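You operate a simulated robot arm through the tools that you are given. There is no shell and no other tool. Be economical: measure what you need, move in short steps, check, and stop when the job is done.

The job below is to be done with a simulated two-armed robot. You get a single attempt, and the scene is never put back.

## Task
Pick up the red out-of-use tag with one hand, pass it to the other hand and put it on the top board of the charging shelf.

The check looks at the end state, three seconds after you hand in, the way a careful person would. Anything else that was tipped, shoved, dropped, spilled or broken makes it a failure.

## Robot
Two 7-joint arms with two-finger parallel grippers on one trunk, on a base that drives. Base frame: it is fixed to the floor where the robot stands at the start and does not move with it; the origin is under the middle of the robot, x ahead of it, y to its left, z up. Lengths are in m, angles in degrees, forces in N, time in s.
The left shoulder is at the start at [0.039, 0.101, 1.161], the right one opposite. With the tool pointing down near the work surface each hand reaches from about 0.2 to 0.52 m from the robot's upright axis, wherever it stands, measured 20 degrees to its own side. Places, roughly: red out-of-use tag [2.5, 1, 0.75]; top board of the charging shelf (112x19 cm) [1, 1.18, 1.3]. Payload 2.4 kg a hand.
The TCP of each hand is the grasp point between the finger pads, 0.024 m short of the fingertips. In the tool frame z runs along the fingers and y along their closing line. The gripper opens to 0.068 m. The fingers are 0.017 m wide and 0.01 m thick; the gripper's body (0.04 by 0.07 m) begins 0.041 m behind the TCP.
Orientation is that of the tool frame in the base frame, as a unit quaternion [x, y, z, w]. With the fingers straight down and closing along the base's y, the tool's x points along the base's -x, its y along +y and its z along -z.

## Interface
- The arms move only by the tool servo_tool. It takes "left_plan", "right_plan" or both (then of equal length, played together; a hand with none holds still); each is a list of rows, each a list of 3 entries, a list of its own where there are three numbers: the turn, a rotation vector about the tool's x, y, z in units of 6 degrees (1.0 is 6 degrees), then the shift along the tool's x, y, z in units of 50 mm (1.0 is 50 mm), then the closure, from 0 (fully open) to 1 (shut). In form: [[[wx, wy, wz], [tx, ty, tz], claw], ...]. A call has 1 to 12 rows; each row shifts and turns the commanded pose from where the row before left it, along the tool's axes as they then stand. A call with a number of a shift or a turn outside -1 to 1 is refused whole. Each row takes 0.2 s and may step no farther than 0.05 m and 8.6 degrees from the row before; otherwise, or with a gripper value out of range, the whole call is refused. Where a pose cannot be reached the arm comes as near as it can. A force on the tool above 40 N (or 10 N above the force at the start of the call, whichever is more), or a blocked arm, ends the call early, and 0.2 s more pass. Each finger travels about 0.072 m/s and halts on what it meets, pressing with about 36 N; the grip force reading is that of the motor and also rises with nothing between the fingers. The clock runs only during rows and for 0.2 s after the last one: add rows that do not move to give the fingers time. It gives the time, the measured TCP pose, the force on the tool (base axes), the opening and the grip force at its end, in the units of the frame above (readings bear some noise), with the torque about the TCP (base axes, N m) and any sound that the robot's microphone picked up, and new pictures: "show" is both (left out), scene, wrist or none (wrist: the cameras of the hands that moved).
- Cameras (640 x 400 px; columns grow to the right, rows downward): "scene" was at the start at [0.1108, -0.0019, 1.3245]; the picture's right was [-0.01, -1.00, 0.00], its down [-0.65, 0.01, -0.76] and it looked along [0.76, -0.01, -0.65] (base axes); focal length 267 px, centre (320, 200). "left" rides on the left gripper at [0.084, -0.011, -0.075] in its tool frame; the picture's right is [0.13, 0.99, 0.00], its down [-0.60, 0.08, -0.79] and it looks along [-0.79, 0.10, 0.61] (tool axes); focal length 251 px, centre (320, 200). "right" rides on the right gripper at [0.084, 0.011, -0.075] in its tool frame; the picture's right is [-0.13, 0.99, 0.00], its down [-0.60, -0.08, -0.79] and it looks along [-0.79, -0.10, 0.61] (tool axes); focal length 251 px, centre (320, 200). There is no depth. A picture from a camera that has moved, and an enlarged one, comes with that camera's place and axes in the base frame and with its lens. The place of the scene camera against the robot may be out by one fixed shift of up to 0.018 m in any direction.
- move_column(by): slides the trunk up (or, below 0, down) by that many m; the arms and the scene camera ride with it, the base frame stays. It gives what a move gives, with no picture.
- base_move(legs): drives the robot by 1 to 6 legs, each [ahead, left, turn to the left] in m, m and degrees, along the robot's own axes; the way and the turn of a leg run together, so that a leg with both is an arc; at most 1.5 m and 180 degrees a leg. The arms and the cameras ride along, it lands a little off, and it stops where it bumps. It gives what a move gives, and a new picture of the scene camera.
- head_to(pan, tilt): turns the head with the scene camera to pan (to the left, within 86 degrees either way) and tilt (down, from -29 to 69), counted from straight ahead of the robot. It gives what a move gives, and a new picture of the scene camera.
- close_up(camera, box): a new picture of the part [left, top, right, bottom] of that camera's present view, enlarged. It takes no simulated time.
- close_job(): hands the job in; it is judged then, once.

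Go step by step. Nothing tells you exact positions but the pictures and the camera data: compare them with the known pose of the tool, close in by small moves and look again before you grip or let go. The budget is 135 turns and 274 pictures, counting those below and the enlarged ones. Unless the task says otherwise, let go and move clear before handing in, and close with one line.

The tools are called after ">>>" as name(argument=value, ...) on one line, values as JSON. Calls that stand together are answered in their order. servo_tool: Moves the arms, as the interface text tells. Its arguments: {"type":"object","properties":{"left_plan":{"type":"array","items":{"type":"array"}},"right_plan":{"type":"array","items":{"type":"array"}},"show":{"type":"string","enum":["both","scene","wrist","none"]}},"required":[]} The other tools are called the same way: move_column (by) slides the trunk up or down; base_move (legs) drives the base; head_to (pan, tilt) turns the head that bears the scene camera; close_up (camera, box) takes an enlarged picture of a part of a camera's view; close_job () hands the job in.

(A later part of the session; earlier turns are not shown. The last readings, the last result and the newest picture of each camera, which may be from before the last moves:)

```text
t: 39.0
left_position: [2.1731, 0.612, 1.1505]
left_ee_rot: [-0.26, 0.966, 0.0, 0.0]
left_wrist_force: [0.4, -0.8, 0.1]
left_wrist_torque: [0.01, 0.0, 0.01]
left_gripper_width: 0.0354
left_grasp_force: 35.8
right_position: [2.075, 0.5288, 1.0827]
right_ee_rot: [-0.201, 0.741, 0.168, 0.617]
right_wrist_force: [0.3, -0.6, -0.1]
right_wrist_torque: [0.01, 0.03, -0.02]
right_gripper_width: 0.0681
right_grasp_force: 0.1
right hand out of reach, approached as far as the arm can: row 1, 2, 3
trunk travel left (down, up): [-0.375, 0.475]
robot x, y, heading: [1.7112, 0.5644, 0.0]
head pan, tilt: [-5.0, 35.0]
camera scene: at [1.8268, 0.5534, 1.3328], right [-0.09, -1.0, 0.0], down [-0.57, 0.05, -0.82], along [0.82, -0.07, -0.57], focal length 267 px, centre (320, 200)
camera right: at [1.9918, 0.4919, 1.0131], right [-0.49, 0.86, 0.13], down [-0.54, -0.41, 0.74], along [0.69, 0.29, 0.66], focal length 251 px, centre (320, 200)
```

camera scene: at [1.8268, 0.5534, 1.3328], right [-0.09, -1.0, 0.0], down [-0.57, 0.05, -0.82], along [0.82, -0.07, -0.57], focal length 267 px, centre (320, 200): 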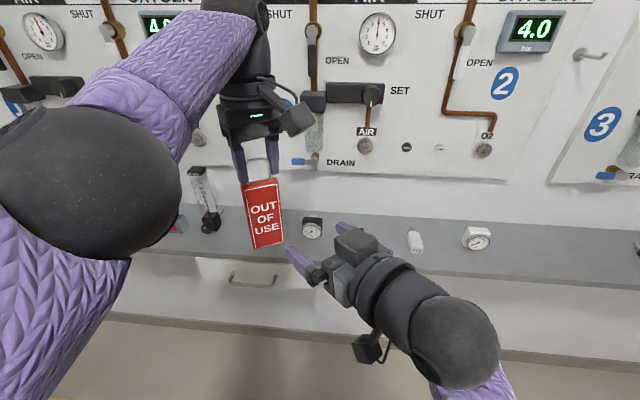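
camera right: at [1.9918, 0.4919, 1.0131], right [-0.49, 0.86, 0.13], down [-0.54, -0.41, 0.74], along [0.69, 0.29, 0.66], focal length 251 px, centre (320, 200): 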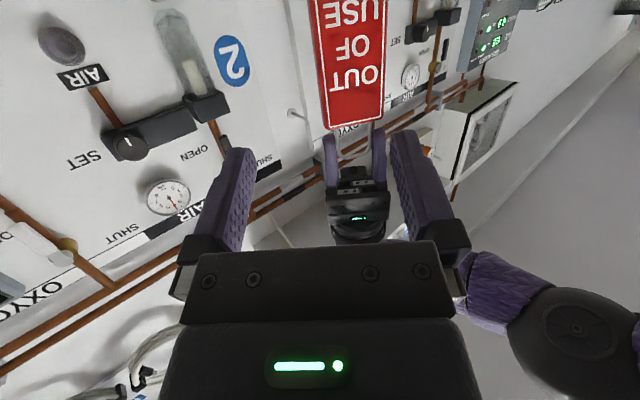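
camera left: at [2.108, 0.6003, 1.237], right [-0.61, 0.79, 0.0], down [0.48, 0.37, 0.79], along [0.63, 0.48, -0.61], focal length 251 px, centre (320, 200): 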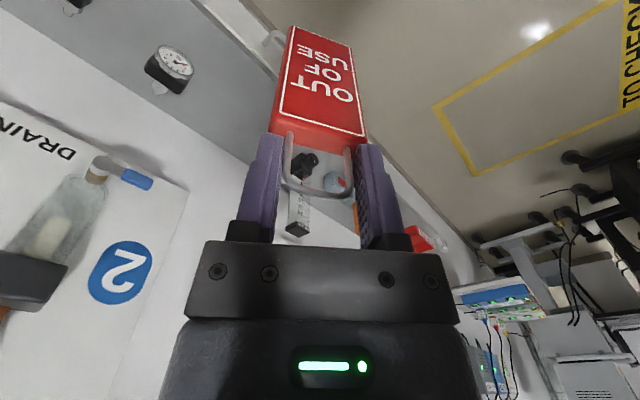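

The right hand seems stuck against a fold limit. I'll probe by moving it outward and farther forward, staying clear of the tag.

>>> servo_tool(right_plan=[[[0, 0, 0], [0, -0.6, 0], 0], [[0, 0, 0], [0, -0.6, 0], 0], [[0, 0, 0], [0, -0.4, 0.3], 0], [[0, 0, 0], [0, 0, 0.5], 0], [[0, 0, 0], [0, 0, 0.5], 0], [[0, 0, 0], [0, 0, 0], 0]], show="scene")

```text
t: 40.4
left_position: [2.1735, 0.6121, 1.1503]
left_ee_rot: [-0.26, 0.966, 0.0, 0.0]
left_wrist_force: [0.2, -0.7, -0.7]
left_wrist_torque: [0.01, 0.01, 0.02]
left_gripper_width: 0.0351
left_grasp_force: 36.1
right_position: [2.1709, 0.4929, 1.0705]
right_ee_rot: [-0.202, 0.741, 0.169, 0.617]
right_wrist_force: [0.3, 0.1, 0.4]
right_wrist_torque: [0.0, -0.03, -0.02]
right_gripper_width: 0.0681
right_grasp_force: 0.0
trunk travel left (down, up): [-0.375, 0.475]
robot x, y, heading: [1.7105, 0.561, 0.1]
head pan, tilt: [-5.0, 35.0]
camera scene: at [1.8269, 0.5534, 1.3328], right [-0.09, -1.0, 0.0], down [-0.57, 0.05, -0.82], along [0.82, -0.07, -0.57], focal length 267 px, centre (320, 200)
```

scene: 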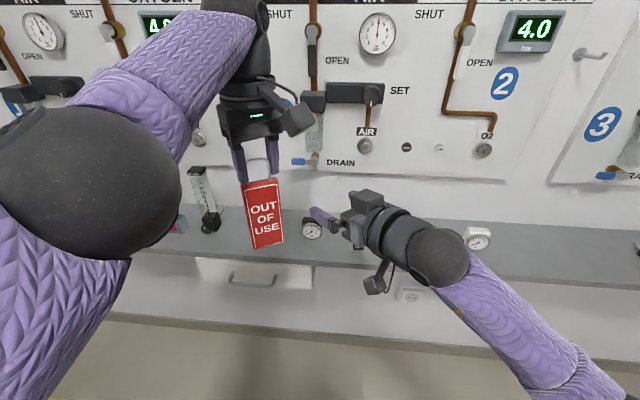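

The right hand moves freely when farther out. Turning both hands another 30° inward should avoid folding, so I'll turn the left first.

>>> servo_tool(left_plan=[[[0, 0, -1], [0, 0, 0.2], 1], [[0, 0, -1], [0, 0, 0.2], 1], [[0, 0, -1], [0, 0, 0.2], 1], [[0, 0, -1], [0, 0, 0.2], 1], [[0, 0, -1], [0, 0, 0.2], 1], [[0, 0, 0], [0, 0, 0], 1]], right_plan=[[[-1, 0, 0], [0, -0.2, 0], 0], [[-1, 0, 0], [0, -0.2, 0], 0], [[-1, 0, 0], [0, -0.2, 0], 0], [[-1, 0, 0], [0, -0.2, 0], 0], [[-1, 0, 0], [0, -0.2, 0], 0], [[0, 0, 0], [0, 0, 0], 0]])

```text
t: 41.8
left_position: [2.1836, 0.6085, 1.105]
left_ee_rot: [-0.5, 0.866, 0.001, 0.0]
left_wrist_force: [-0.2, -0.1, 0.0]
left_wrist_torque: [-0.01, 0.02, -0.02]
left_gripper_width: 0.0351
left_grasp_force: 35.6
left hand out of reach, approached as far as the arm can: row 2, 4
right_position: [2.1846, 0.513, 1.0634]
right_ee_rot: [-0.355, 0.672, 0.355, 0.544]
right_wrist_force: [0.9, -0.3, -0.1]
right_wrist_torque: [-0.03, -0.01, 0.02]
right_gripper_width: 0.068
right_grasp_force: 0.1
right hand out of reach, approached as far as the arm can: row 3, 4
trunk travel left (down, up): [-0.375, 0.475]
robot x, y, heading: [1.7096, 0.5619, 0.0]
head pan, tilt: [-5.0, 35.0]
camera scene: at [1.8269, 0.5534, 1.3328], right [-0.09, -1.0, 0.0], down [-0.57, 0.05, -0.82], along [0.82, -0.07, -0.57], focal length 267 px, centre (320, 200)
camera right: at [2.1254, 0.4469, 0.9934], right [-0.84, 0.5, 0.22], down [-0.22, -0.67, 0.71], along [0.5, 0.55, 0.67], focal length 251 px, centre (320, 200)
camera left: at [2.1513, 0.5311, 1.1808], right [-0.92, 0.38, 0.0], down [0.23, 0.56, 0.79], along [0.3, 0.73, -0.61], focal length 251 px, centre (320, 200)
```

scene: 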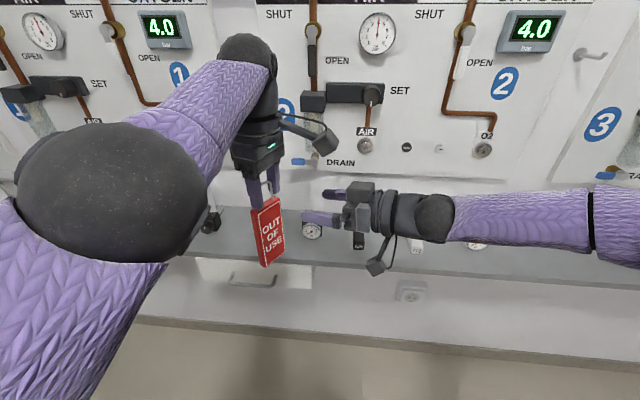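
right: 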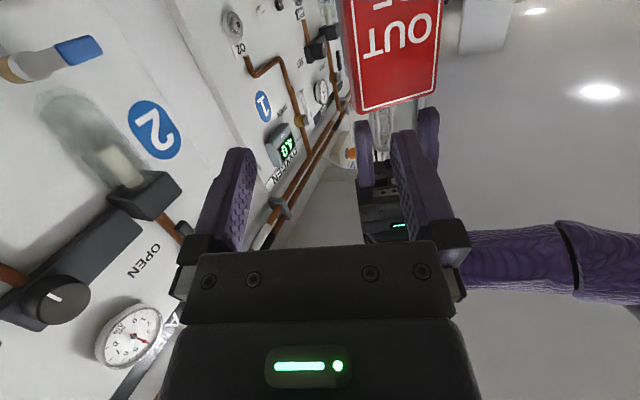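
left: 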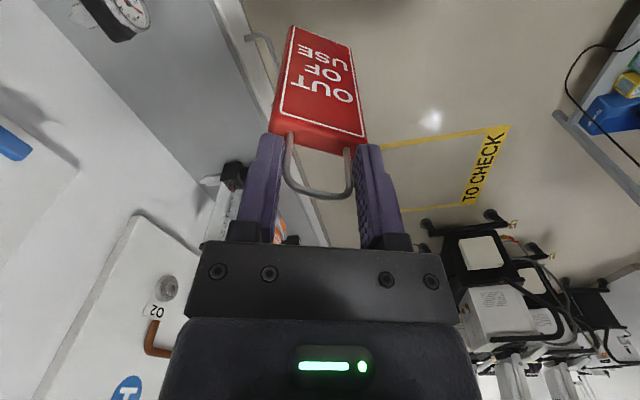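

The 60° turn works for both. I'll bring the tag sideways in front of the right gripper, lower the right hand and remove its roll.

>>> servo_tool(left_plan=[[[0, 0, 0], [0, -0.3, 0], 1], [[0, 0, 0], [0, -0.3, 0], 1], [[0, 0, 0], [0, -0.3, 0], 1], [[0, 0, 0], [0, 0, 0], 1]], right_plan=[[[0, 0, -0.45], [0.3, 0, 0], 0], [[0, 0, -0.45], [0.3, 0, 0], 0], [[0, 0, 0], [0.3, 0, 0], 0], [[0, 0, 0], [0, 0, 0], 0]])

```text
t: 42.8
left_position: [2.1842, 0.603, 1.1]
left_ee_rot: [-0.501, 0.866, 0.0, 0.0]
left_wrist_force: [-0.1, 0.0, -0.2]
left_wrist_torque: [-0.03, 0.02, -0.01]
left_gripper_width: 0.0349
left_grasp_force: 35.7
left hand out of reach, approached as far as the arm can: row 1, 2, 3
right_position: [2.1799, 0.507, 1.0187]
right_ee_rot: [-0.386, 0.655, 0.329, 0.56]
right_wrist_force: [0.1, -0.7, 0.8]
right_wrist_torque: [-0.01, 0.0, -0.03]
right_gripper_width: 0.0682
right_grasp_force: 0.2
trunk travel left (down, up): [-0.375, 0.475]
robot x, y, heading: [1.7126, 0.5582, -0.0]
head pan, tilt: [-5.0, 35.0]
camera scene: at [1.8269, 0.5534, 1.3328], right [-0.09, -1.0, 0.0], down [-0.57, 0.05, -0.82], along [0.82, -0.07, -0.57], focal length 267 px, centre (320, 200)
camera right: at [2.1266, 0.4374, 0.9465], right [-0.86, 0.5, 0.13], down [-0.27, -0.64, 0.72], along [0.44, 0.58, 0.68], focal length 251 px, centre (320, 200)
camera left: at [2.1526, 0.5246, 1.175], right [-0.92, 0.38, 0.0], down [0.23, 0.56, 0.79], along [0.3, 0.73, -0.61], focal length 251 px, centre (320, 200)
```

scene: 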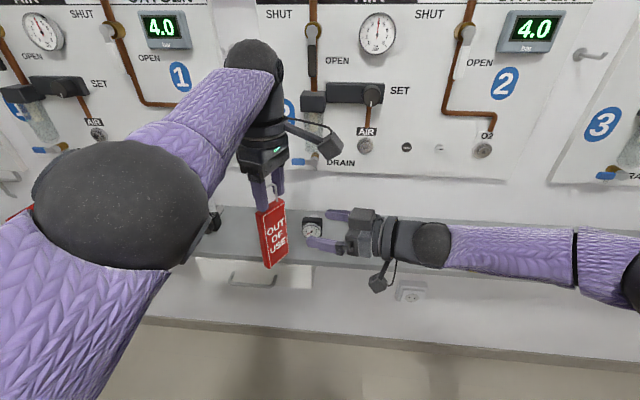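
right: 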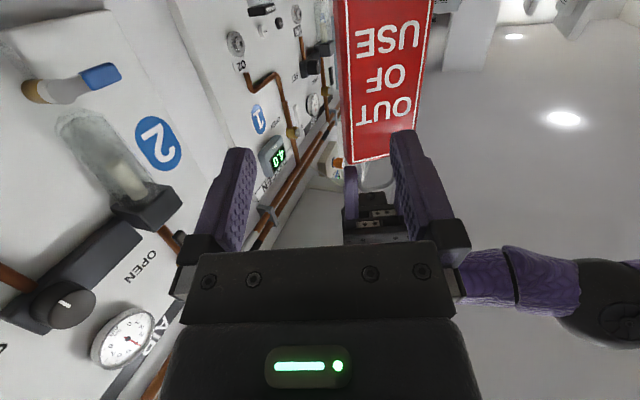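
left: 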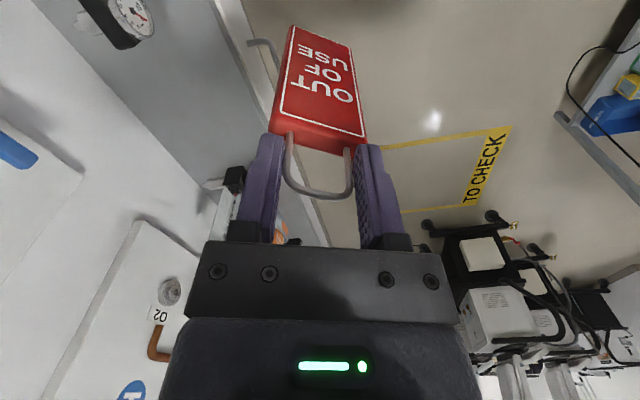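

The left can't go farther, so I'll move the right hand sideways by 43 mm to line up with the tag.

>>> servo_tool(right_plan=[[[0, 0, 0], [0, 0.43, 0], 0], [[0, 0, 0], [0, 0.43, 0], 0], [[0, 0, 0], [0, 0, 0], 0]])

```text
t: 43.6
left_position: [2.1855, 0.601, 1.0994]
left_ee_rot: [-0.5, 0.866, 0.0, 0.0]
left_wrist_force: [-0.3, -0.3, -1.1]
left_wrist_torque: [0.0, -0.02, 0.02]
left_gripper_width: 0.0347
left_grasp_force: 35.5
right_position: [2.1407, 0.5288, 1.0194]
right_ee_rot: [-0.385, 0.655, 0.328, 0.56]
right_wrist_force: [0.1, -1.1, 0.5]
right_wrist_torque: [0.0, -0.01, 0.02]
right_gripper_width: 0.0681
right_grasp_force: 0.1
trunk travel left (down, up): [-0.375, 0.475]
robot x, y, heading: [1.7099, 0.5595, 0.1]
head pan, tilt: [-5.0, 35.0]
camera scene: at [1.8269, 0.5534, 1.3328], right [-0.09, -1.0, 0.0], down [-0.57, 0.05, -0.82], along [0.82, -0.07, -0.57], focal length 267 px, centre (320, 200)
camera right: at [2.0891, 0.4588, 0.947], right [-0.86, 0.5, 0.13], down [-0.27, -0.64, 0.72], along [0.44, 0.58, 0.68], focal length 251 px, centre (320, 200)
```

scene: 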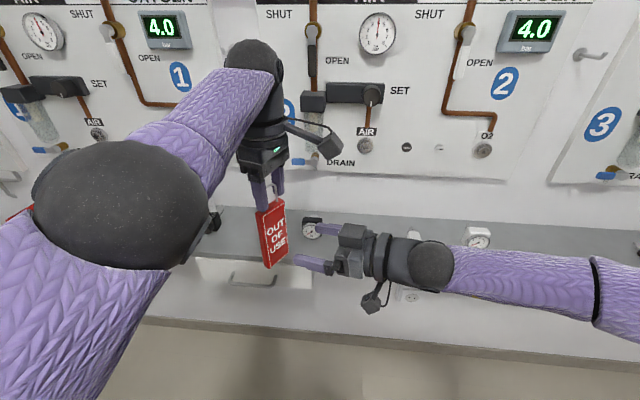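
right: 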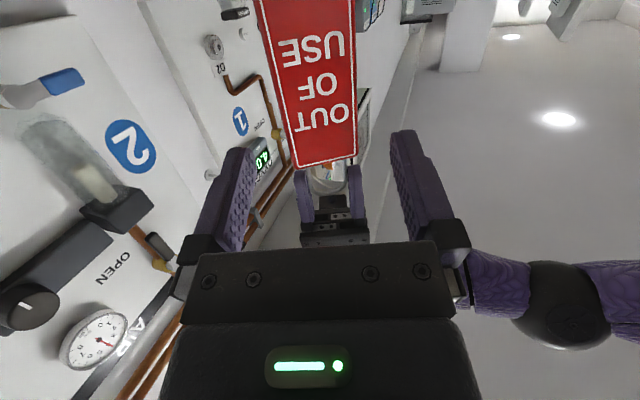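

Now aligned within a few mm. Advancing halfway and looking.

>>> servo_tool(right_plan=[[[0, 0, 0], [0, -0.08, 0.4], 0], [[0, 0, 0], [0, 0, 0.3], 0], [[0, 0, 0], [0, 0, 0], 0]])

>>> close_up(camera="scene", box=[220, 160, 400, 290])

```text
t: 44.4
left_position: [2.1858, 0.6008, 1.0991]
left_ee_rot: [-0.501, 0.865, 0.0, 0.0]
left_wrist_force: [-0.3, 0.3, -0.7]
left_wrist_torque: [-0.01, 0.03, -0.03]
left_gripper_width: 0.0351
left_grasp_force: 36.0
right_position: [2.1604, 0.5576, 1.0124]
right_ee_rot: [-0.386, 0.655, 0.329, 0.56]
right_wrist_force: [0.2, -0.2, -0.5]
right_wrist_torque: [-0.04, -0.01, 0.0]
right_gripper_width: 0.0681
right_grasp_force: 0.0
trunk travel left (down, up): [-0.375, 0.475]
robot x, y, heading: [1.7098, 0.5624, -0.1]
head pan, tilt: [-5.0, 35.0]
camera scene: at [1.8269, 0.5534, 1.3328], right [-0.09, -1.0, 0.0], down [-0.57, 0.05, -0.82], along [0.82, -0.07, -0.57], focal length 267 px, centre (320, 200)
camera right: at [2.1091, 0.4867, 0.9413], right [-0.86, 0.5, 0.13], down [-0.27, -0.64, 0.72], along [0.44, 0.58, 0.68], focal length 251 px, centre (320, 200)
```

scene: 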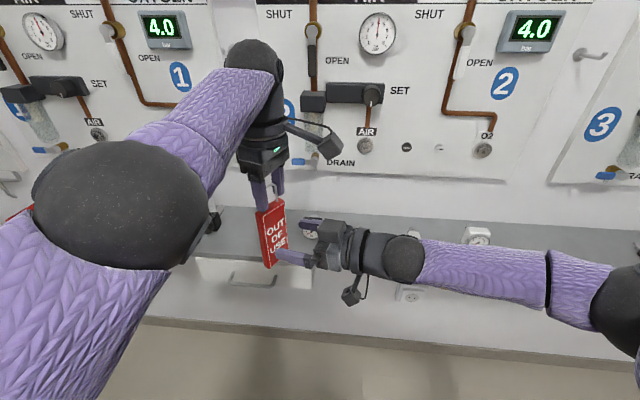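
right: 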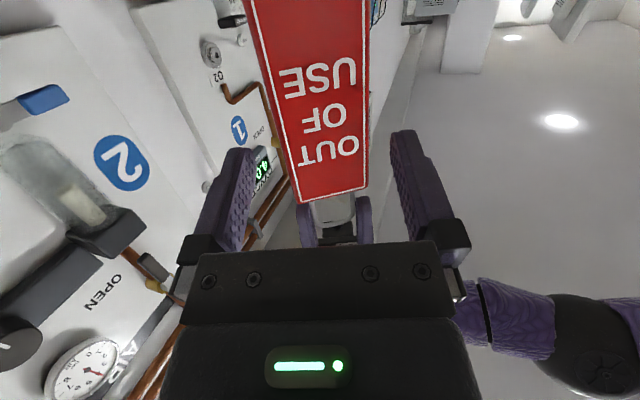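

```text
3.08 times, centred on (310, 225) of scene
camera zoom: at [1.8269, 0.5534, 1.3328], right [-0.09, -1.0, 0.0], down [-0.57, 0.05, -0.82], along [0.82, -0.07, -0.57], focal length 820 px, centre (351, 123)
```

zoom: 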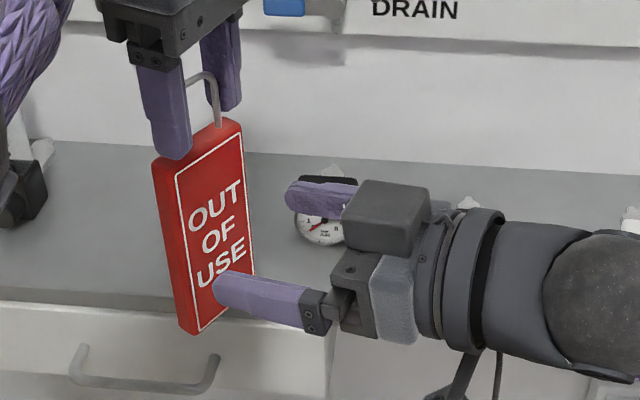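

Fingers straddle the tag evenly. Advancing the last 35 mm.

>>> servo_tool(right_plan=[[[0, 0, 0], [0, 0, 0.35], 0], [[0, 0, 0], [0, 0, 0.35], 0], [[0, 0, 0], [0, 0, 0], 0]])

>>> close_up(camera="scene", box=[220, 160, 400, 290])

```text
t: 45.2
left_position: [2.1847, 0.6018, 1.0989]
left_ee_rot: [-0.501, 0.865, 0.0, 0.0]
left_wrist_force: [0.4, -0.7, -0.7]
left_wrist_torque: [0.03, 0.02, -0.02]
left_gripper_width: 0.0346
left_grasp_force: 36.1
right_position: [2.1787, 0.5884, 1.0076]
right_ee_rot: [-0.387, 0.655, 0.329, 0.56]
right_wrist_force: [0.3, 0.1, -0.6]
right_wrist_torque: [0.02, -0.02, 0.04]
right_gripper_width: 0.068
right_grasp_force: 0.0
trunk travel left (down, up): [-0.375, 0.475]
robot x, y, heading: [1.71, 0.5588, 0.2]
head pan, tilt: [-5.0, 35.0]
camera scene: at [1.8269, 0.5534, 1.3328], right [-0.09, -1.0, 0.0], down [-0.57, 0.05, -0.82], along [0.82, -0.07, -0.57], focal length 267 px, centre (320, 200)
camera right: at [2.126, 0.5169, 0.9365], right [-0.86, 0.5, 0.13], down [-0.27, -0.64, 0.72], along [0.44, 0.58, 0.68], focal length 251 px, centre (320, 200)
```

scene: 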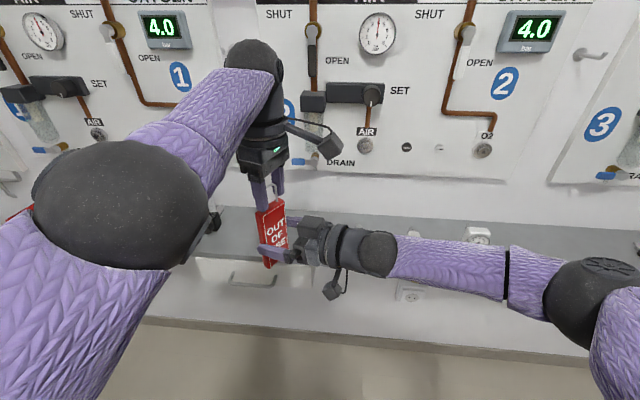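
right: 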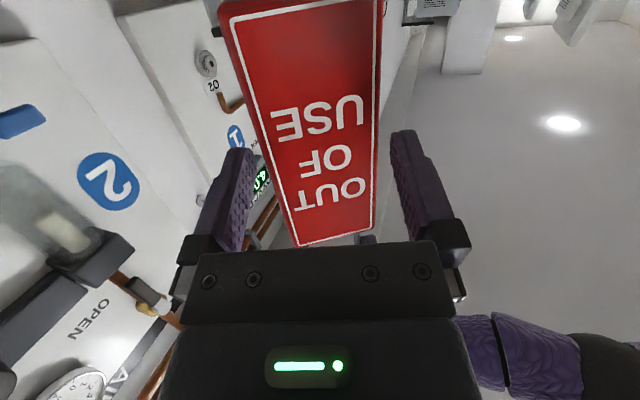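

```text
3.08 times, centred on (310, 225) of scene
camera zoom: at [1.8269, 0.5534, 1.3328], right [-0.09, -1.0, 0.0], down [-0.57, 0.05, -0.82], along [0.82, -0.07, -0.57], focal length 820 px, centre (351, 123)
```

zoom: 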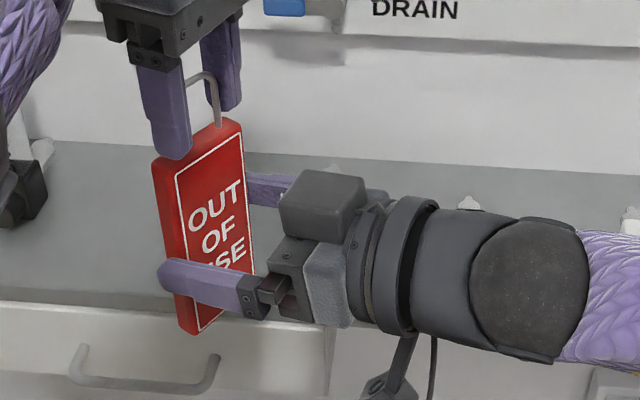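

The right fingers straddle the tag body with tips just past its back face. Closing the right gripper.

>>> servo_tool(right_plan=[[[0, 0, 0], [0, 0, 0], 0.15], [[0, 0, 0], [0, 0, 0], 0.3], [[0, 0, 0], [0, 0, 0], 0.6], [[0, 0, 0], [0, 0, 0], 1], [[0, 0, 0], [0, 0, 0], 1], [[0, 0, 0], [0, 0, 0], 1]])

>>> close_up(camera="scene", box=[220, 160, 400, 290])

```text
t: 46.6
left_position: [2.1857, 0.6015, 1.0991]
left_ee_rot: [-0.499, 0.866, 0.0, 0.0]
left_wrist_force: [7.1, -4.5, 0.2]
left_wrist_torque: [-0.17, -0.22, 0.03]
left_gripper_width: 0.0351
left_grasp_force: 36.3
right_position: [2.1777, 0.5867, 1.0089]
right_ee_rot: [-0.387, 0.654, 0.329, 0.56]
right_wrist_force: [-5.9, 4.4, 0.5]
right_wrist_torque: [-0.26, -0.44, 0.09]
right_gripper_width: 0.0549
right_grasp_force: 35.5
trunk travel left (down, up): [-0.375, 0.475]
robot x, y, heading: [1.7103, 0.5601, 0.3]
head pan, tilt: [-5.0, 35.0]
camera scene: at [1.8269, 0.5534, 1.3328], right [-0.09, -1.0, 0.0], down [-0.57, 0.05, -0.82], along [0.82, -0.07, -0.57], focal length 267 px, centre (320, 200)
camera right: at [2.1258, 0.5169, 0.9364], right [-0.86, 0.5, 0.13], down [-0.27, -0.64, 0.72], along [0.44, 0.59, 0.68], focal length 251 px, centre (320, 200)
```

scene: 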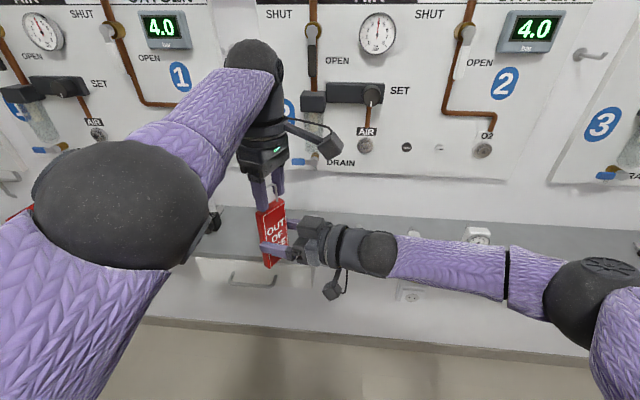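
right: 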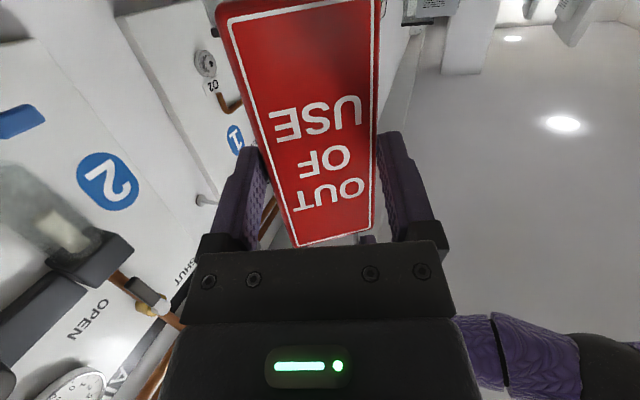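

```text
3.08 times, centred on (310, 225) of scene
camera zoom: at [1.8269, 0.5534, 1.3328], right [-0.09, -1.0, 0.0], down [-0.57, 0.05, -0.82], along [0.82, -0.07, -0.57], focal length 820 px, centre (351, 123)
```

zoom: 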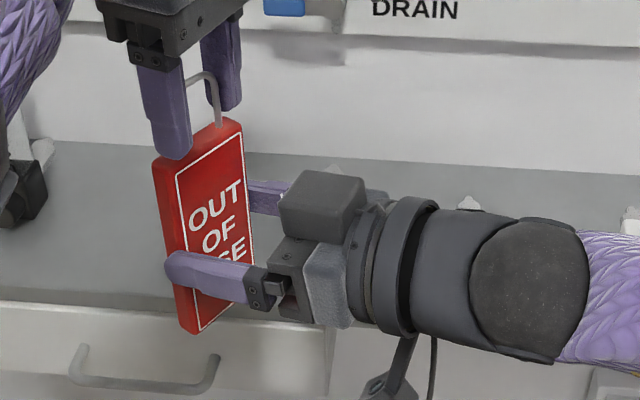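

The right hand holds the tag (55 mm). Now the left opens and withdraws upward.

>>> servo_tool(left_plan=[[[0, 0, 0], [0, 0, 0], 0.3], [[0, 0, 0], [0, 0, 0], 0], [[0, 0, 0], [0, 0, 0], 0], [[0, 0, 0], [0, 0, -0.3], 0], [[0, 0, 0], [0, 0, -0.5], 0], [[0, 0, 0], [0, 0, -0.7], 0], [[0, 0, 0], [0, 0, -0.7], 0], [[0, 0, 0], [0, 0, 0], 0]])

```text
t: 48.4
left_position: [2.1592, 0.6188, 1.1921]
left_ee_rot: [-0.497, 0.867, -0.002, 0.005]
left_wrist_force: [0.2, 0.0, 0.2]
left_wrist_torque: [-0.01, 0.01, 0.03]
left_gripper_width: 0.0679
left_grasp_force: 0.0
left hand out of reach, approached as far as the arm can: row 4, 5, 6, 7
right_position: [2.179, 0.5871, 1.009]
right_ee_rot: [-0.387, 0.655, 0.329, 0.56]
right_wrist_force: [0.3, 0.0, 0.0]
right_wrist_torque: [0.0, 0.0, 0.0]
right_gripper_width: 0.055
right_grasp_force: 35.6
trunk travel left (down, up): [-0.375, 0.475]
robot x, y, heading: [1.7091, 0.5589, 0.1]
head pan, tilt: [-5.0, 35.0]
camera scene: at [1.8269, 0.5535, 1.3328], right [-0.09, -1.0, 0.0], down [-0.57, 0.05, -0.82], along [0.82, -0.07, -0.57], focal length 267 px, centre (320, 200)
camera left: at [2.125, 0.5408, 1.2663], right [-0.92, 0.39, -0.01], down [0.23, 0.56, 0.8], along [0.31, 0.73, -0.61], focal length 251 px, centre (320, 200)
```

scene: 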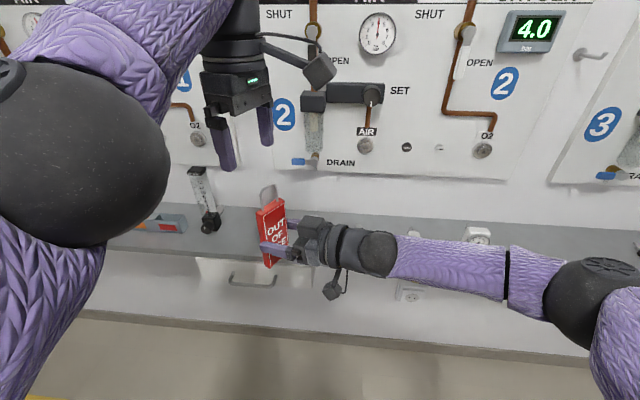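
left: 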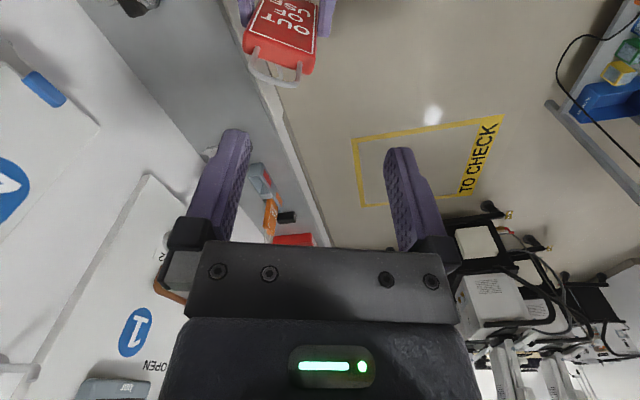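

Handover done. I'll return the left arm to its side and back the right hand off, then turn it toward tool-down.

>>> servo_tool(left_plan=[[[0, 0, 1], [0, 0, 0], 0], [[0, 0, 1], [0, 0, 0], 0], [[0, 0, 1], [0, 0, 0], 0], [[0, 0, 1], [0, 0, 0], 0], [[0, 0, 1], [0, 0, 0], 0], [[0, 0, 1], [0, 0, 0], 0], [[0, 0, 1], [0, 0, 0], 0], [[0, 0, 1], [0, 0, 0], 0], [[0, 0, 1], [0, 0.6, 0], 0], [[0, 0, 1], [0, 0.6, 0], 0], [[0, 0, 0], [0, 0.8, 0], 0], [[0, 0, 0], [0, 0, 0], 0]], right_plan=[[[0, 0, 0], [0, 0, -0.4], 1], [[0, 0, 0], [0, -0.4, -0.4], 1], [[0, 0, 0], [0, -0.4, -0.4], 1], [[0, 0, 0], [0, -0.4, -0.4], 1], [[0, 0, 0], [0, 0, -0.4], 1], [[0, 0, 0], [0, 0, -0.4], 1], [[0, 0, 0], [0, 0, -0.4], 1], [[0, 0, 0], [0, 0, -0.4], 1], [[1, 0, 0], [0, 0, 0], 1], [[1, 0, 0], [0, 0, 0], 1], [[1, 0, 0], [0, 0, 0], 1], [[0, 0, 0], [0, 0, 0], 1]])

```text
t: 51.0
left_position: [2.1471, 0.7178, 1.1902]
left_ee_rot: [0.0, 1.0, 0.0, 0.0]
left_wrist_force: [-0.6, 0.0, -0.6]
left_wrist_torque: [-0.01, 0.01, -0.02]
left_gripper_width: 0.0684
left_grasp_force: 0.1
left hand out of reach, approached as far as the arm can: row 6
right_position: [2.155, 0.4204, 1.0321]
right_ee_rot: [-0.295, 0.698, 0.223, 0.613]
right_wrist_force: [-0.6, 0.1, -1.0]
right_wrist_torque: [0.01, -0.01, 0.0]
right_gripper_width: 0.0549
right_grasp_force: 36.1
trunk travel left (down, up): [-0.375, 0.475]
robot x, y, heading: [1.7126, 0.5626, -0.1]
head pan, tilt: [-5.0, 35.0]
camera scene: at [1.8268, 0.5535, 1.3328], right [-0.09, -1.0, 0.0], down [-0.57, 0.05, -0.82], along [0.82, -0.07, -0.57], focal length 267 px, centre (320, 200)
camera right: at [2.0853, 0.3668, 0.9596], right [-0.67, 0.74, 0.08], down [-0.48, -0.51, 0.72], along [0.57, 0.44, 0.69], focal length 251 px, centre (320, 200)
camera left: at [2.0632, 0.7072, 1.2664], right [-0.13, 0.99, 0.0], down [0.6, 0.08, 0.79], along [0.79, 0.1, -0.61], focal length 251 px, centre (320, 200)
```

scene: 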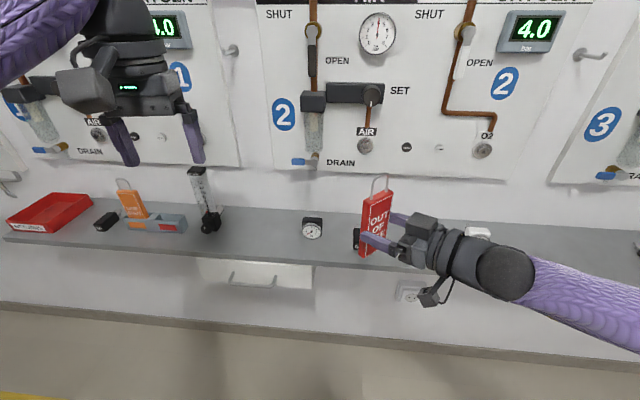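
right: 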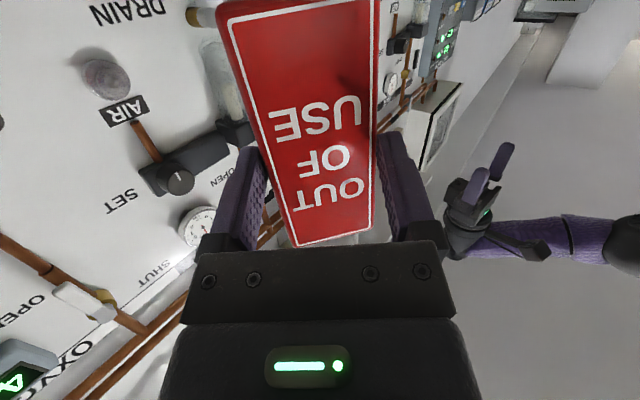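
left: 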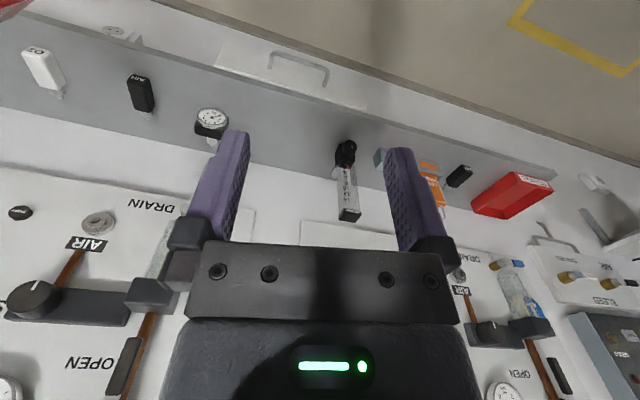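

The right hand now carries the tag alone. I'll pitch it down so the tag lies flat under the hand.

>>> servo_tool(right_plan=[[[0, 1, 0], [0, 0, 0], 1], [[0, 1, 0], [0, 0, 0], 1], [[0, 1, 0], [0, 0, 0], 1], [[0, 1, 0], [0, 0, 0], 1], [[0, 1, 0], [0, 0, 0], 1], [[0, 1, 0], [0, 0, 0], 1], [[0, 1, 0], [0, 0, 0], 1], [[0, 1, 0], [0, 0, 0], 1], [[0, 1, 0], [0, 0, 0], 1], [[0, 1, 0], [0, 0, 0], 1], [[0, 1, 0], [0, 0, 0], 1], [[0, 1, 0], [0, 0, 0], 1]])

```text
t: 53.6
left_position: [2.1461, 0.7152, 1.1915]
left_ee_rot: [-0.001, 1.0, 0.0, 0.0]
left_wrist_force: [-1.0, 0.0, 1.1]
left_wrist_torque: [0.0, -0.04, -0.04]
left_gripper_width: 0.0679
left_grasp_force: 0.1
right_position: [2.1137, 0.4048, 1.0454]
right_ee_rot: [-0.367, 0.924, 0.017, 0.11]
right_wrist_force: [-0.6, 0.6, -0.3]
right_wrist_torque: [0.02, -0.02, 0.0]
right_gripper_width: 0.0549
right_grasp_force: 36.2
right hand out of reach, approached as far as the arm can: row 7, 12
trunk travel left (down, up): [-0.375, 0.475]
robot x, y, heading: [1.7146, 0.5617, -0.1]
head pan, tilt: [-5.0, 35.0]
camera scene: at [1.8266, 0.5532, 1.3328], right [-0.09, -1.0, 0.0], down [-0.57, 0.05, -0.82], along [0.82, -0.07, -0.57], focal length 267 px, centre (320, 200)
camera right: at [2.0317, 0.3478, 1.099], right [-0.59, 0.81, -0.02], down [0.33, 0.26, 0.91], along [0.74, 0.52, -0.42], focal length 251 px, centre (320, 200)
```

scene: 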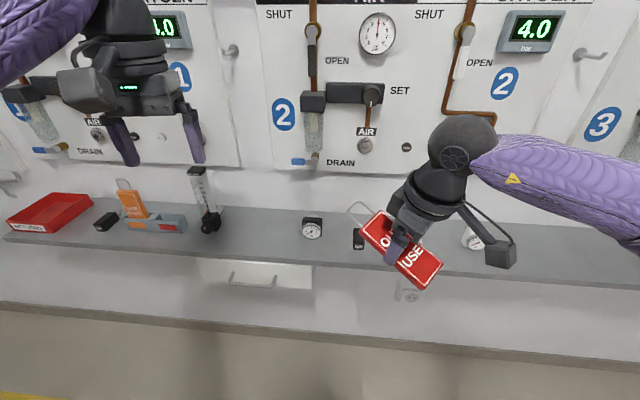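
right: 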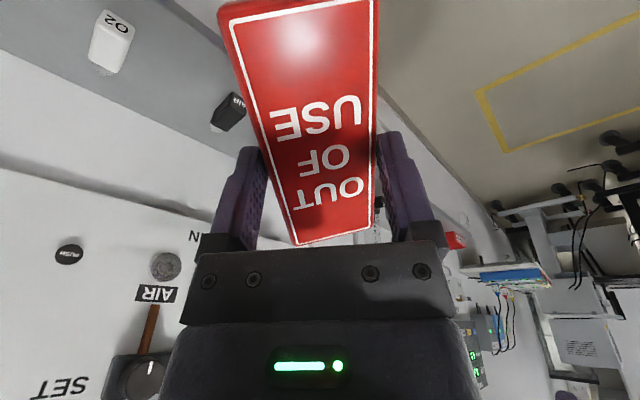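

The tag now lies roughly flat under the right hand. I'll turn the robot clockwise through the open room to face the charging shelf.

>>> base_move(legs=[[0.12, -0.05, 0], [0, 0, -100], [0, 0, -90]])

>>> move_column(by=0.3)

>>> head_to(pan=-20, tilt=25)

```text
t: 63.0
left_position: [1.3736, 0.4529, 1.1903]
left_ee_rot: [0.994, -0.107, 0.0, 0.0]
left_wrist_force: [0.0, 0.3, 0.9]
left_wrist_torque: [0.0, 0.0, 0.0]
left_gripper_width: 0.0679
left_grasp_force: 0.1
right_position: [1.4734, 0.7498, 1.0445]
right_ee_rot: [0.957, 0.266, -0.112, 0.004]
right_wrist_force: [0.6, -0.5, -0.6]
right_wrist_torque: [-0.02, 0.01, 0.01]
right_gripper_width: 0.0548
right_grasp_force: 36.6
trunk travel left (down, up): [-0.375, 0.475]
robot x, y, heading: [1.8321, 0.5113, 167.9]
head pan, tilt: [-5.0, 35.0]
camera scene: at [1.703, 0.544, 1.3328], right [0.3, 0.95, 0.0], down [0.55, -0.17, -0.82], along [-0.78, 0.24, -0.57], focal length 267 px, centre (320, 200)
```

scene: 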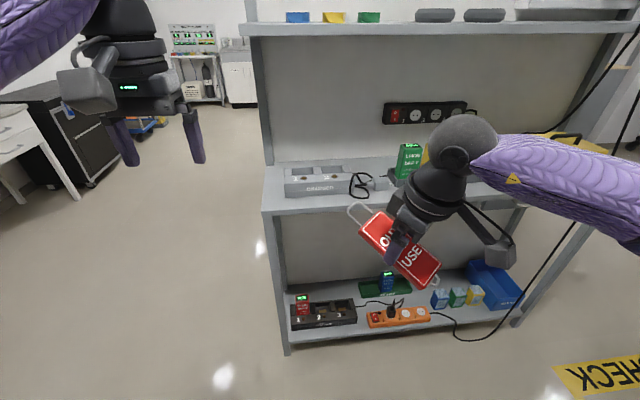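

```text
t: 66.0
left_position: [1.373, 0.4552, 1.49]
left_ee_rot: [0.994, -0.107, 0.0, -0.001]
left_wrist_force: [-0.2, 0.0, -0.7]
left_wrist_torque: [-0.01, -0.02, 0.0]
left_gripper_width: 0.0681
left_grasp_force: 0.0
right_position: [1.4821, 0.7489, 1.3691]
right_ee_rot: [0.954, 0.266, -0.139, -0.01]
right_wrist_force: [0.0, 0.4, -0.1]
right_wrist_torque: [0.01, -0.03, 0.01]
right_gripper_width: 0.0549
right_grasp_force: 36.0
trunk travel left (down, up): [-0.675, 0.175]
robot x, y, heading: [1.8278, 0.5123, 167.7]
head pan, tilt: [-5.0, 35.0]
```

```text
t: 66.8
left_position: [1.3745, 0.4525, 1.4904]
left_ee_rot: [0.994, -0.107, 0.0, 0.0]
left_wrist_force: [-0.4, 0.2, -0.4]
left_wrist_torque: [-0.02, -0.01, -0.02]
left_gripper_width: 0.068
left_grasp_force: 0.1
right_position: [1.4822, 0.7486, 1.3694]
right_ee_rot: [0.954, 0.267, -0.14, -0.01]
right_wrist_force: [-0.3, 0.0, -0.8]
right_wrist_torque: [-0.03, 0.01, 0.01]
right_gripper_width: 0.0545
right_grasp_force: 35.9
trunk travel left (down, up): [-0.675, 0.175]
robot x, y, heading: [1.8304, 0.5133, 167.7]
head pan, tilt: [-20.0, 25.0]
camera scene: at [1.7322, 0.5618, 1.6495], right [0.53, 0.85, 0.0], down [0.36, -0.23, -0.91], along [-0.77, 0.48, -0.42], focal length 267 px, centre (320, 200)
```

scene: 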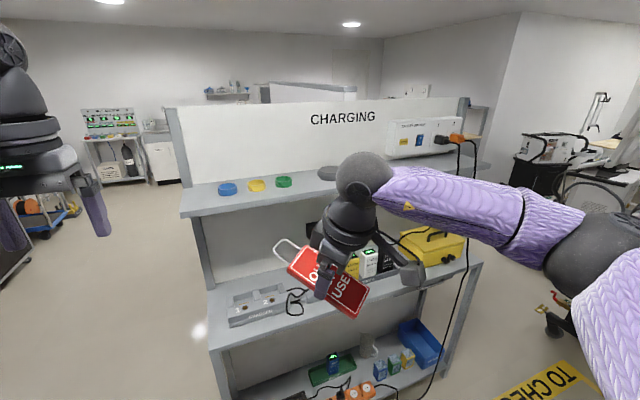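

I can see the shelf's top board, with coloured discs, grey discs and a charger box. I'll zoom in to find free space.

>>> close_up(camera="scene", box=[160, 80, 500, 240])

```text
1.88 times, centred on (330, 160) of scene
camera zoom: at [1.7322, 0.5618, 1.6495], right [0.53, 0.85, 0.0], down [0.36, -0.23, -0.91], along [-0.77, 0.48, -0.42], focal length 502 px, centre (301, 275)
```

zoom: 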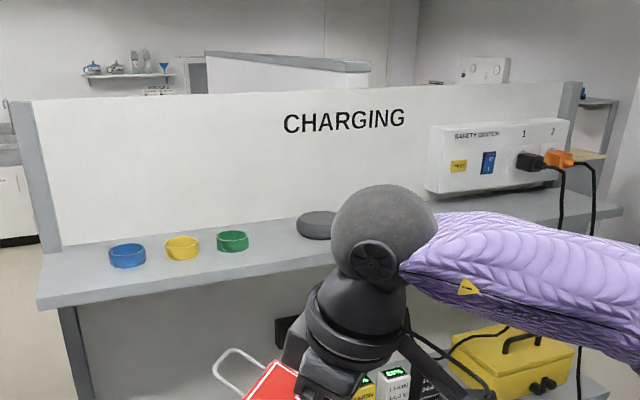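

The top board's front edge runs from about (0.94, 0.58) to (1.16, 1.81) at z≈1.29, with a free strip about 10 cm deep in front of the discs. I'll level the tag and turn it parallel to the edge.

>>> servo_tool(right_plan=[[[0, 1, 0], [0, 0, -0.2], 1], [[0, 1, 0], [0, 0, -0.2], 1], [[0, 1, 0], [0, 0, -0.2], 1], [[0, 1, 0], [0, 0, -0.2], 1], [[0, 0, -1], [0, 0, 0], 1], [[0, 0, -1], [0, 0, 0], 1], [[0, 0, -1], [0, 0, 0], 1], [[0, 0, 0], [0, 0, 0], 1]])

```text
t: 68.6
left_position: [1.3734, 0.4535, 1.491]
left_ee_rot: [0.994, -0.107, 0.001, 0.0]
left_wrist_force: [0.0, 0.2, 0.2]
left_wrist_torque: [-0.02, 0.02, 0.01]
left_gripper_width: 0.068
left_grasp_force: 0.0
right_position: [1.5121, 0.7674, 1.3923]
right_ee_rot: [0.968, 0.247, 0.01, -0.047]
right_wrist_force: [0.1, -0.5, -0.9]
right_wrist_torque: [-0.01, -0.01, 0.06]
right_gripper_width: 0.0547
right_grasp_force: 35.6
right hand out of reach, approached as far as the arm can: row 2, 3, 4, 5, 6, 7
trunk travel left (down, up): [-0.675, 0.175]
robot x, y, heading: [1.8313, 0.5104, 167.5]
head pan, tilt: [-20.0, 25.0]
camera scene: at [1.7322, 0.5619, 1.6496], right [0.53, 0.84, 0.0], down [0.36, -0.23, -0.91], along [-0.77, 0.48, -0.42], focal length 267 px, centre (320, 200)
camera right: at [1.5905, 0.7915, 1.4697], right [0.36, -0.93, -0.09], down [-0.57, -0.3, 0.77], along [-0.74, -0.23, -0.63], focal length 251 px, centre (320, 200)
```

scene: 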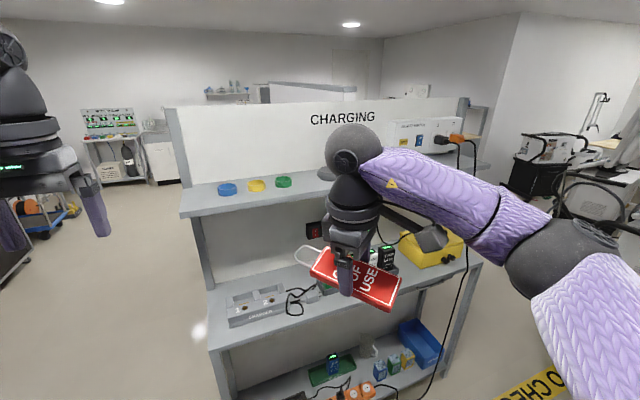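
right: 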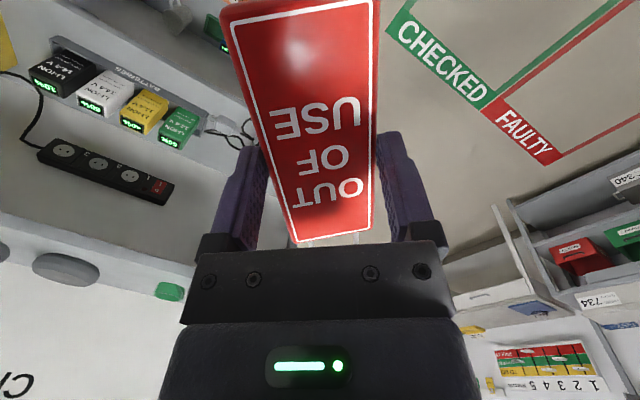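

Folded too close again; I'll extend the right hand ahead and then try turning it further.

>>> servo_tool(right_plan=[[[0, 0, 0], [-0.377, -0.328, 0], 1], [[0, 0, 0], [-0.377, -0.328, 0], 1], [[0, 0, 0], [-0.377, -0.328, 0], 1], [[0, 0, 0], [-0.377, -0.328, 0], 1], [[0, 0, -1], [0, 0, 0], 1], [[0, 0, -1], [0, 0, 0], 1], [[0, 0, -1], [0, 0, 0], 1], [[0, 0, -1], [0, 0, 0], 1], [[0, 0, -1], [0, 0, 0], 1], [[0, 0, 0], [0, 0, 0], 1]], show="scene")

```text
t: 70.8
left_position: [1.373, 0.4532, 1.4908]
left_ee_rot: [0.994, -0.107, 0.0, 0.0]
left_wrist_force: [1.0, -0.1, -0.4]
left_wrist_torque: [0.0, -0.03, 0.0]
left_gripper_width: 0.068
left_grasp_force: 0.0
right_position: [1.521, 0.7618, 1.3898]
right_ee_rot: [0.961, 0.272, 0.012, -0.047]
right_wrist_force: [0.0, 0.4, -0.5]
right_wrist_torque: [0.0, -0.01, 0.02]
right_gripper_width: 0.0545
right_grasp_force: 36.3
right hand out of reach, approached as far as the arm can: row 1, 2, 3, 4, 5, 6, 7, 8, 9
trunk travel left (down, up): [-0.675, 0.175]
robot x, y, heading: [1.8349, 0.5113, 167.5]
head pan, tilt: [-20.0, 25.0]
camera scene: at [1.7324, 0.5619, 1.6496], right [0.53, 0.84, 0.0], down [0.36, -0.23, -0.91], along [-0.77, 0.48, -0.42], focal length 267 px, centre (320, 200)
```

scene: 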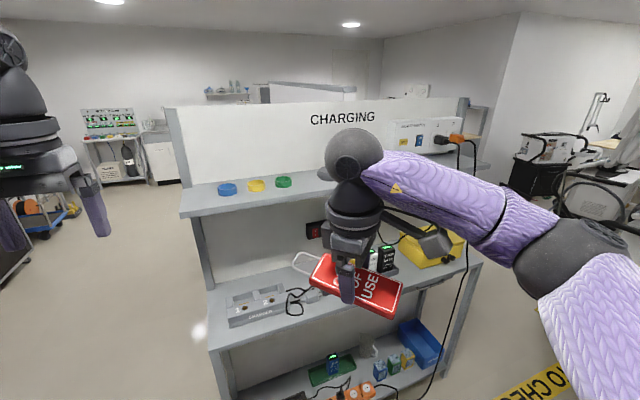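

The arm is at a joint limit with this yaw. Placing from the shelf's near end, with the hand unturned, is easier; I'll unwind the yaw and extend the hand.

>>> servo_tool(right_plan=[[[0, 0, 1], [0, 0, 0], 1], [[0, 0, 1], [0, 0, 0], 1], [[0, 0, 1], [0, 0, 0], 1], [[0, 0, 1], [0, 0, 0], 1], [[0, 0, 1], [0, 0, 0], 1], [[0, 0, 1], [0, 0, 0], 1], [[0, 0, 1], [0, 0, 0], 1], [[0, 0, 0.3], [-0.3, 0, 0], 1], [[0, 0, 0], [-0.5, 0, 0], 1], [[0, 0, 0], [-0.5, 0, 0], 1], [[0, 0, 0], [0, 0, 0], 1]])

```text
t: 73.2
left_position: [1.3737, 0.4542, 1.4906]
left_ee_rot: [0.994, -0.107, 0.0, 0.0]
left_wrist_force: [-0.1, 0.0, 0.3]
left_wrist_torque: [0.07, 0.0, 0.03]
left_gripper_width: 0.0679
left_grasp_force: 0.2
right_position: [1.4551, 0.7763, 1.3918]
right_ee_rot: [0.993, -0.106, -0.007, -0.047]
right_wrist_force: [0.1, -0.3, 0.2]
right_wrist_torque: [0.0, -0.02, 0.03]
right_gripper_width: 0.0545
right_grasp_force: 35.8
trunk travel left (down, up): [-0.675, 0.175]
robot x, y, heading: [1.8317, 0.5138, 167.6]
head pan, tilt: [-20.0, 25.0]
camera scene: at [1.7327, 0.5622, 1.6496], right [0.54, 0.84, 0.0], down [0.36, -0.23, -0.91], along [-0.77, 0.48, -0.42], focal length 267 px, centre (320, 200)
camera right: at [1.5365, 0.7409, 1.4629], right [-0.34, -0.94, -0.09], down [-0.57, 0.13, 0.81], along [-0.75, 0.32, -0.58], focal length 251 px, centre (320, 200)
```

scene: 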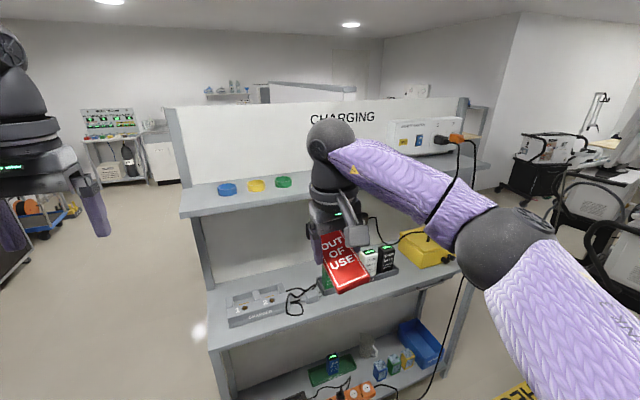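
right: 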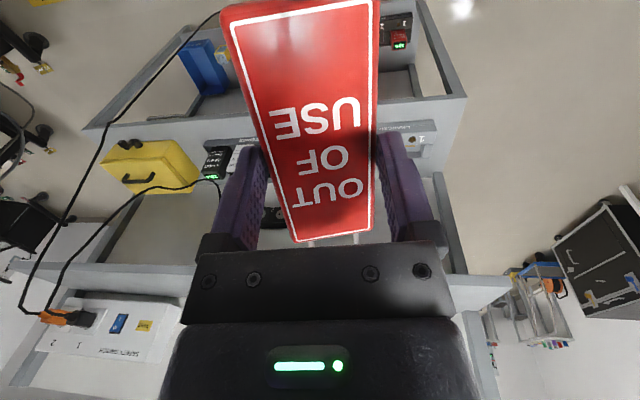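

Roll and pitch of the tag need small corrections; then I'll drive around to the shelf's near (left) end, facing +y.

>>> servo_tool(right_plan=[[[-0.44, 0.85, 0], [0, 0, 0], 1], [[-0.44, 0.85, 0], [0, 0, 0], 1], [[0, 0, 0], [0, 0, 0], 1]], show="none")

>>> base_move(legs=[[-0.1, 0.49, 0], [0.925, 0.357, 0], [0, 0, -82.6]])

>>> head_to(pan=0, tilt=30)

```text
t: 74.0
left_position: [1.3745, 0.4538, 1.491]
left_ee_rot: [0.994, -0.107, 0.0, 0.001]
left_wrist_force: [-0.2, -0.4, 0.2]
left_wrist_torque: [0.02, 0.0, 0.02]
left_gripper_width: 0.0678
left_grasp_force: 0.1
right_position: [1.4571, 0.7769, 1.3914]
right_ee_rot: [0.991, -0.11, 0.077, 0.008]
right_wrist_force: [-0.8, 0.5, -0.6]
right_wrist_torque: [0.01, 0.05, 0.04]
right_gripper_width: 0.0546
right_grasp_force: 35.7
trunk travel left (down, up): [-0.675, 0.175]
robot x, y, heading: [1.8329, 0.5105, 167.9]
head pan, tilt: [-20.0, 25.0]
```

```text
t: 85.2
left_position: [0.7302, 0.309, 1.4904]
left_ee_rot: [-0.678, 0.735, 0.001, 0.001]
left_wrist_force: [0.3, -1.0, -0.6]
left_wrist_torque: [0.01, 0.05, 0.0]
left_gripper_width: 0.0677
left_grasp_force: 0.0
right_position: [1.0598, 0.2684, 1.3918]
right_ee_rot: [-0.674, 0.735, -0.053, -0.056]
right_wrist_force: [0.4, 0.1, -1.7]
right_wrist_torque: [-0.01, -0.04, 0.0]
right_gripper_width: 0.0536
right_grasp_force: 36.0
trunk travel left (down, up): [-0.675, 0.175]
robot x, y, heading: [0.8456, -0.138, 85.3]
head pan, tilt: [-20.0, 25.0]
camera scene: at [0.878, -0.0418, 1.6496], right [0.91, -0.42, 0.0], down [-0.18, -0.38, -0.91], along [0.38, 0.82, -0.42], focal length 267 px, centre (320, 200)
```

scene: 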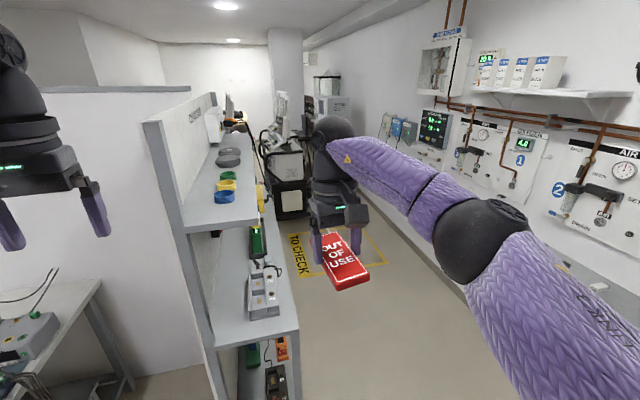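

```text
t: 86.0
left_position: [0.7302, 0.3098, 1.4906]
left_ee_rot: [-0.677, 0.736, 0.0, -0.001]
left_wrist_force: [0.3, 0.3, -0.6]
left_wrist_torque: [-0.04, -0.01, 0.02]
left_gripper_width: 0.0679
left_grasp_force: 0.1
right_position: [1.0592, 0.2694, 1.3918]
right_ee_rot: [-0.675, 0.734, -0.053, -0.057]
right_wrist_force: [-0.5, -0.1, -0.6]
right_wrist_torque: [-0.01, 0.01, -0.02]
right_gripper_width: 0.0543
right_grasp_force: 35.9
trunk travel left (down, up): [-0.675, 0.175]
robot x, y, heading: [0.848, -0.1385, 85.3]
head pan, tilt: [0.0, 30.0]
camera scene: at [0.8469, -0.0353, 1.6416], right [1.0, -0.08, 0.0], down [-0.04, -0.5, -0.87], along [0.07, 0.86, -0.5], focal length 267 px, centre (320, 200)
```

scene: 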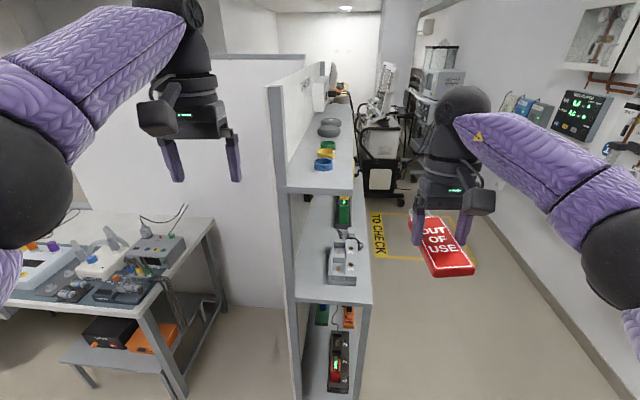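

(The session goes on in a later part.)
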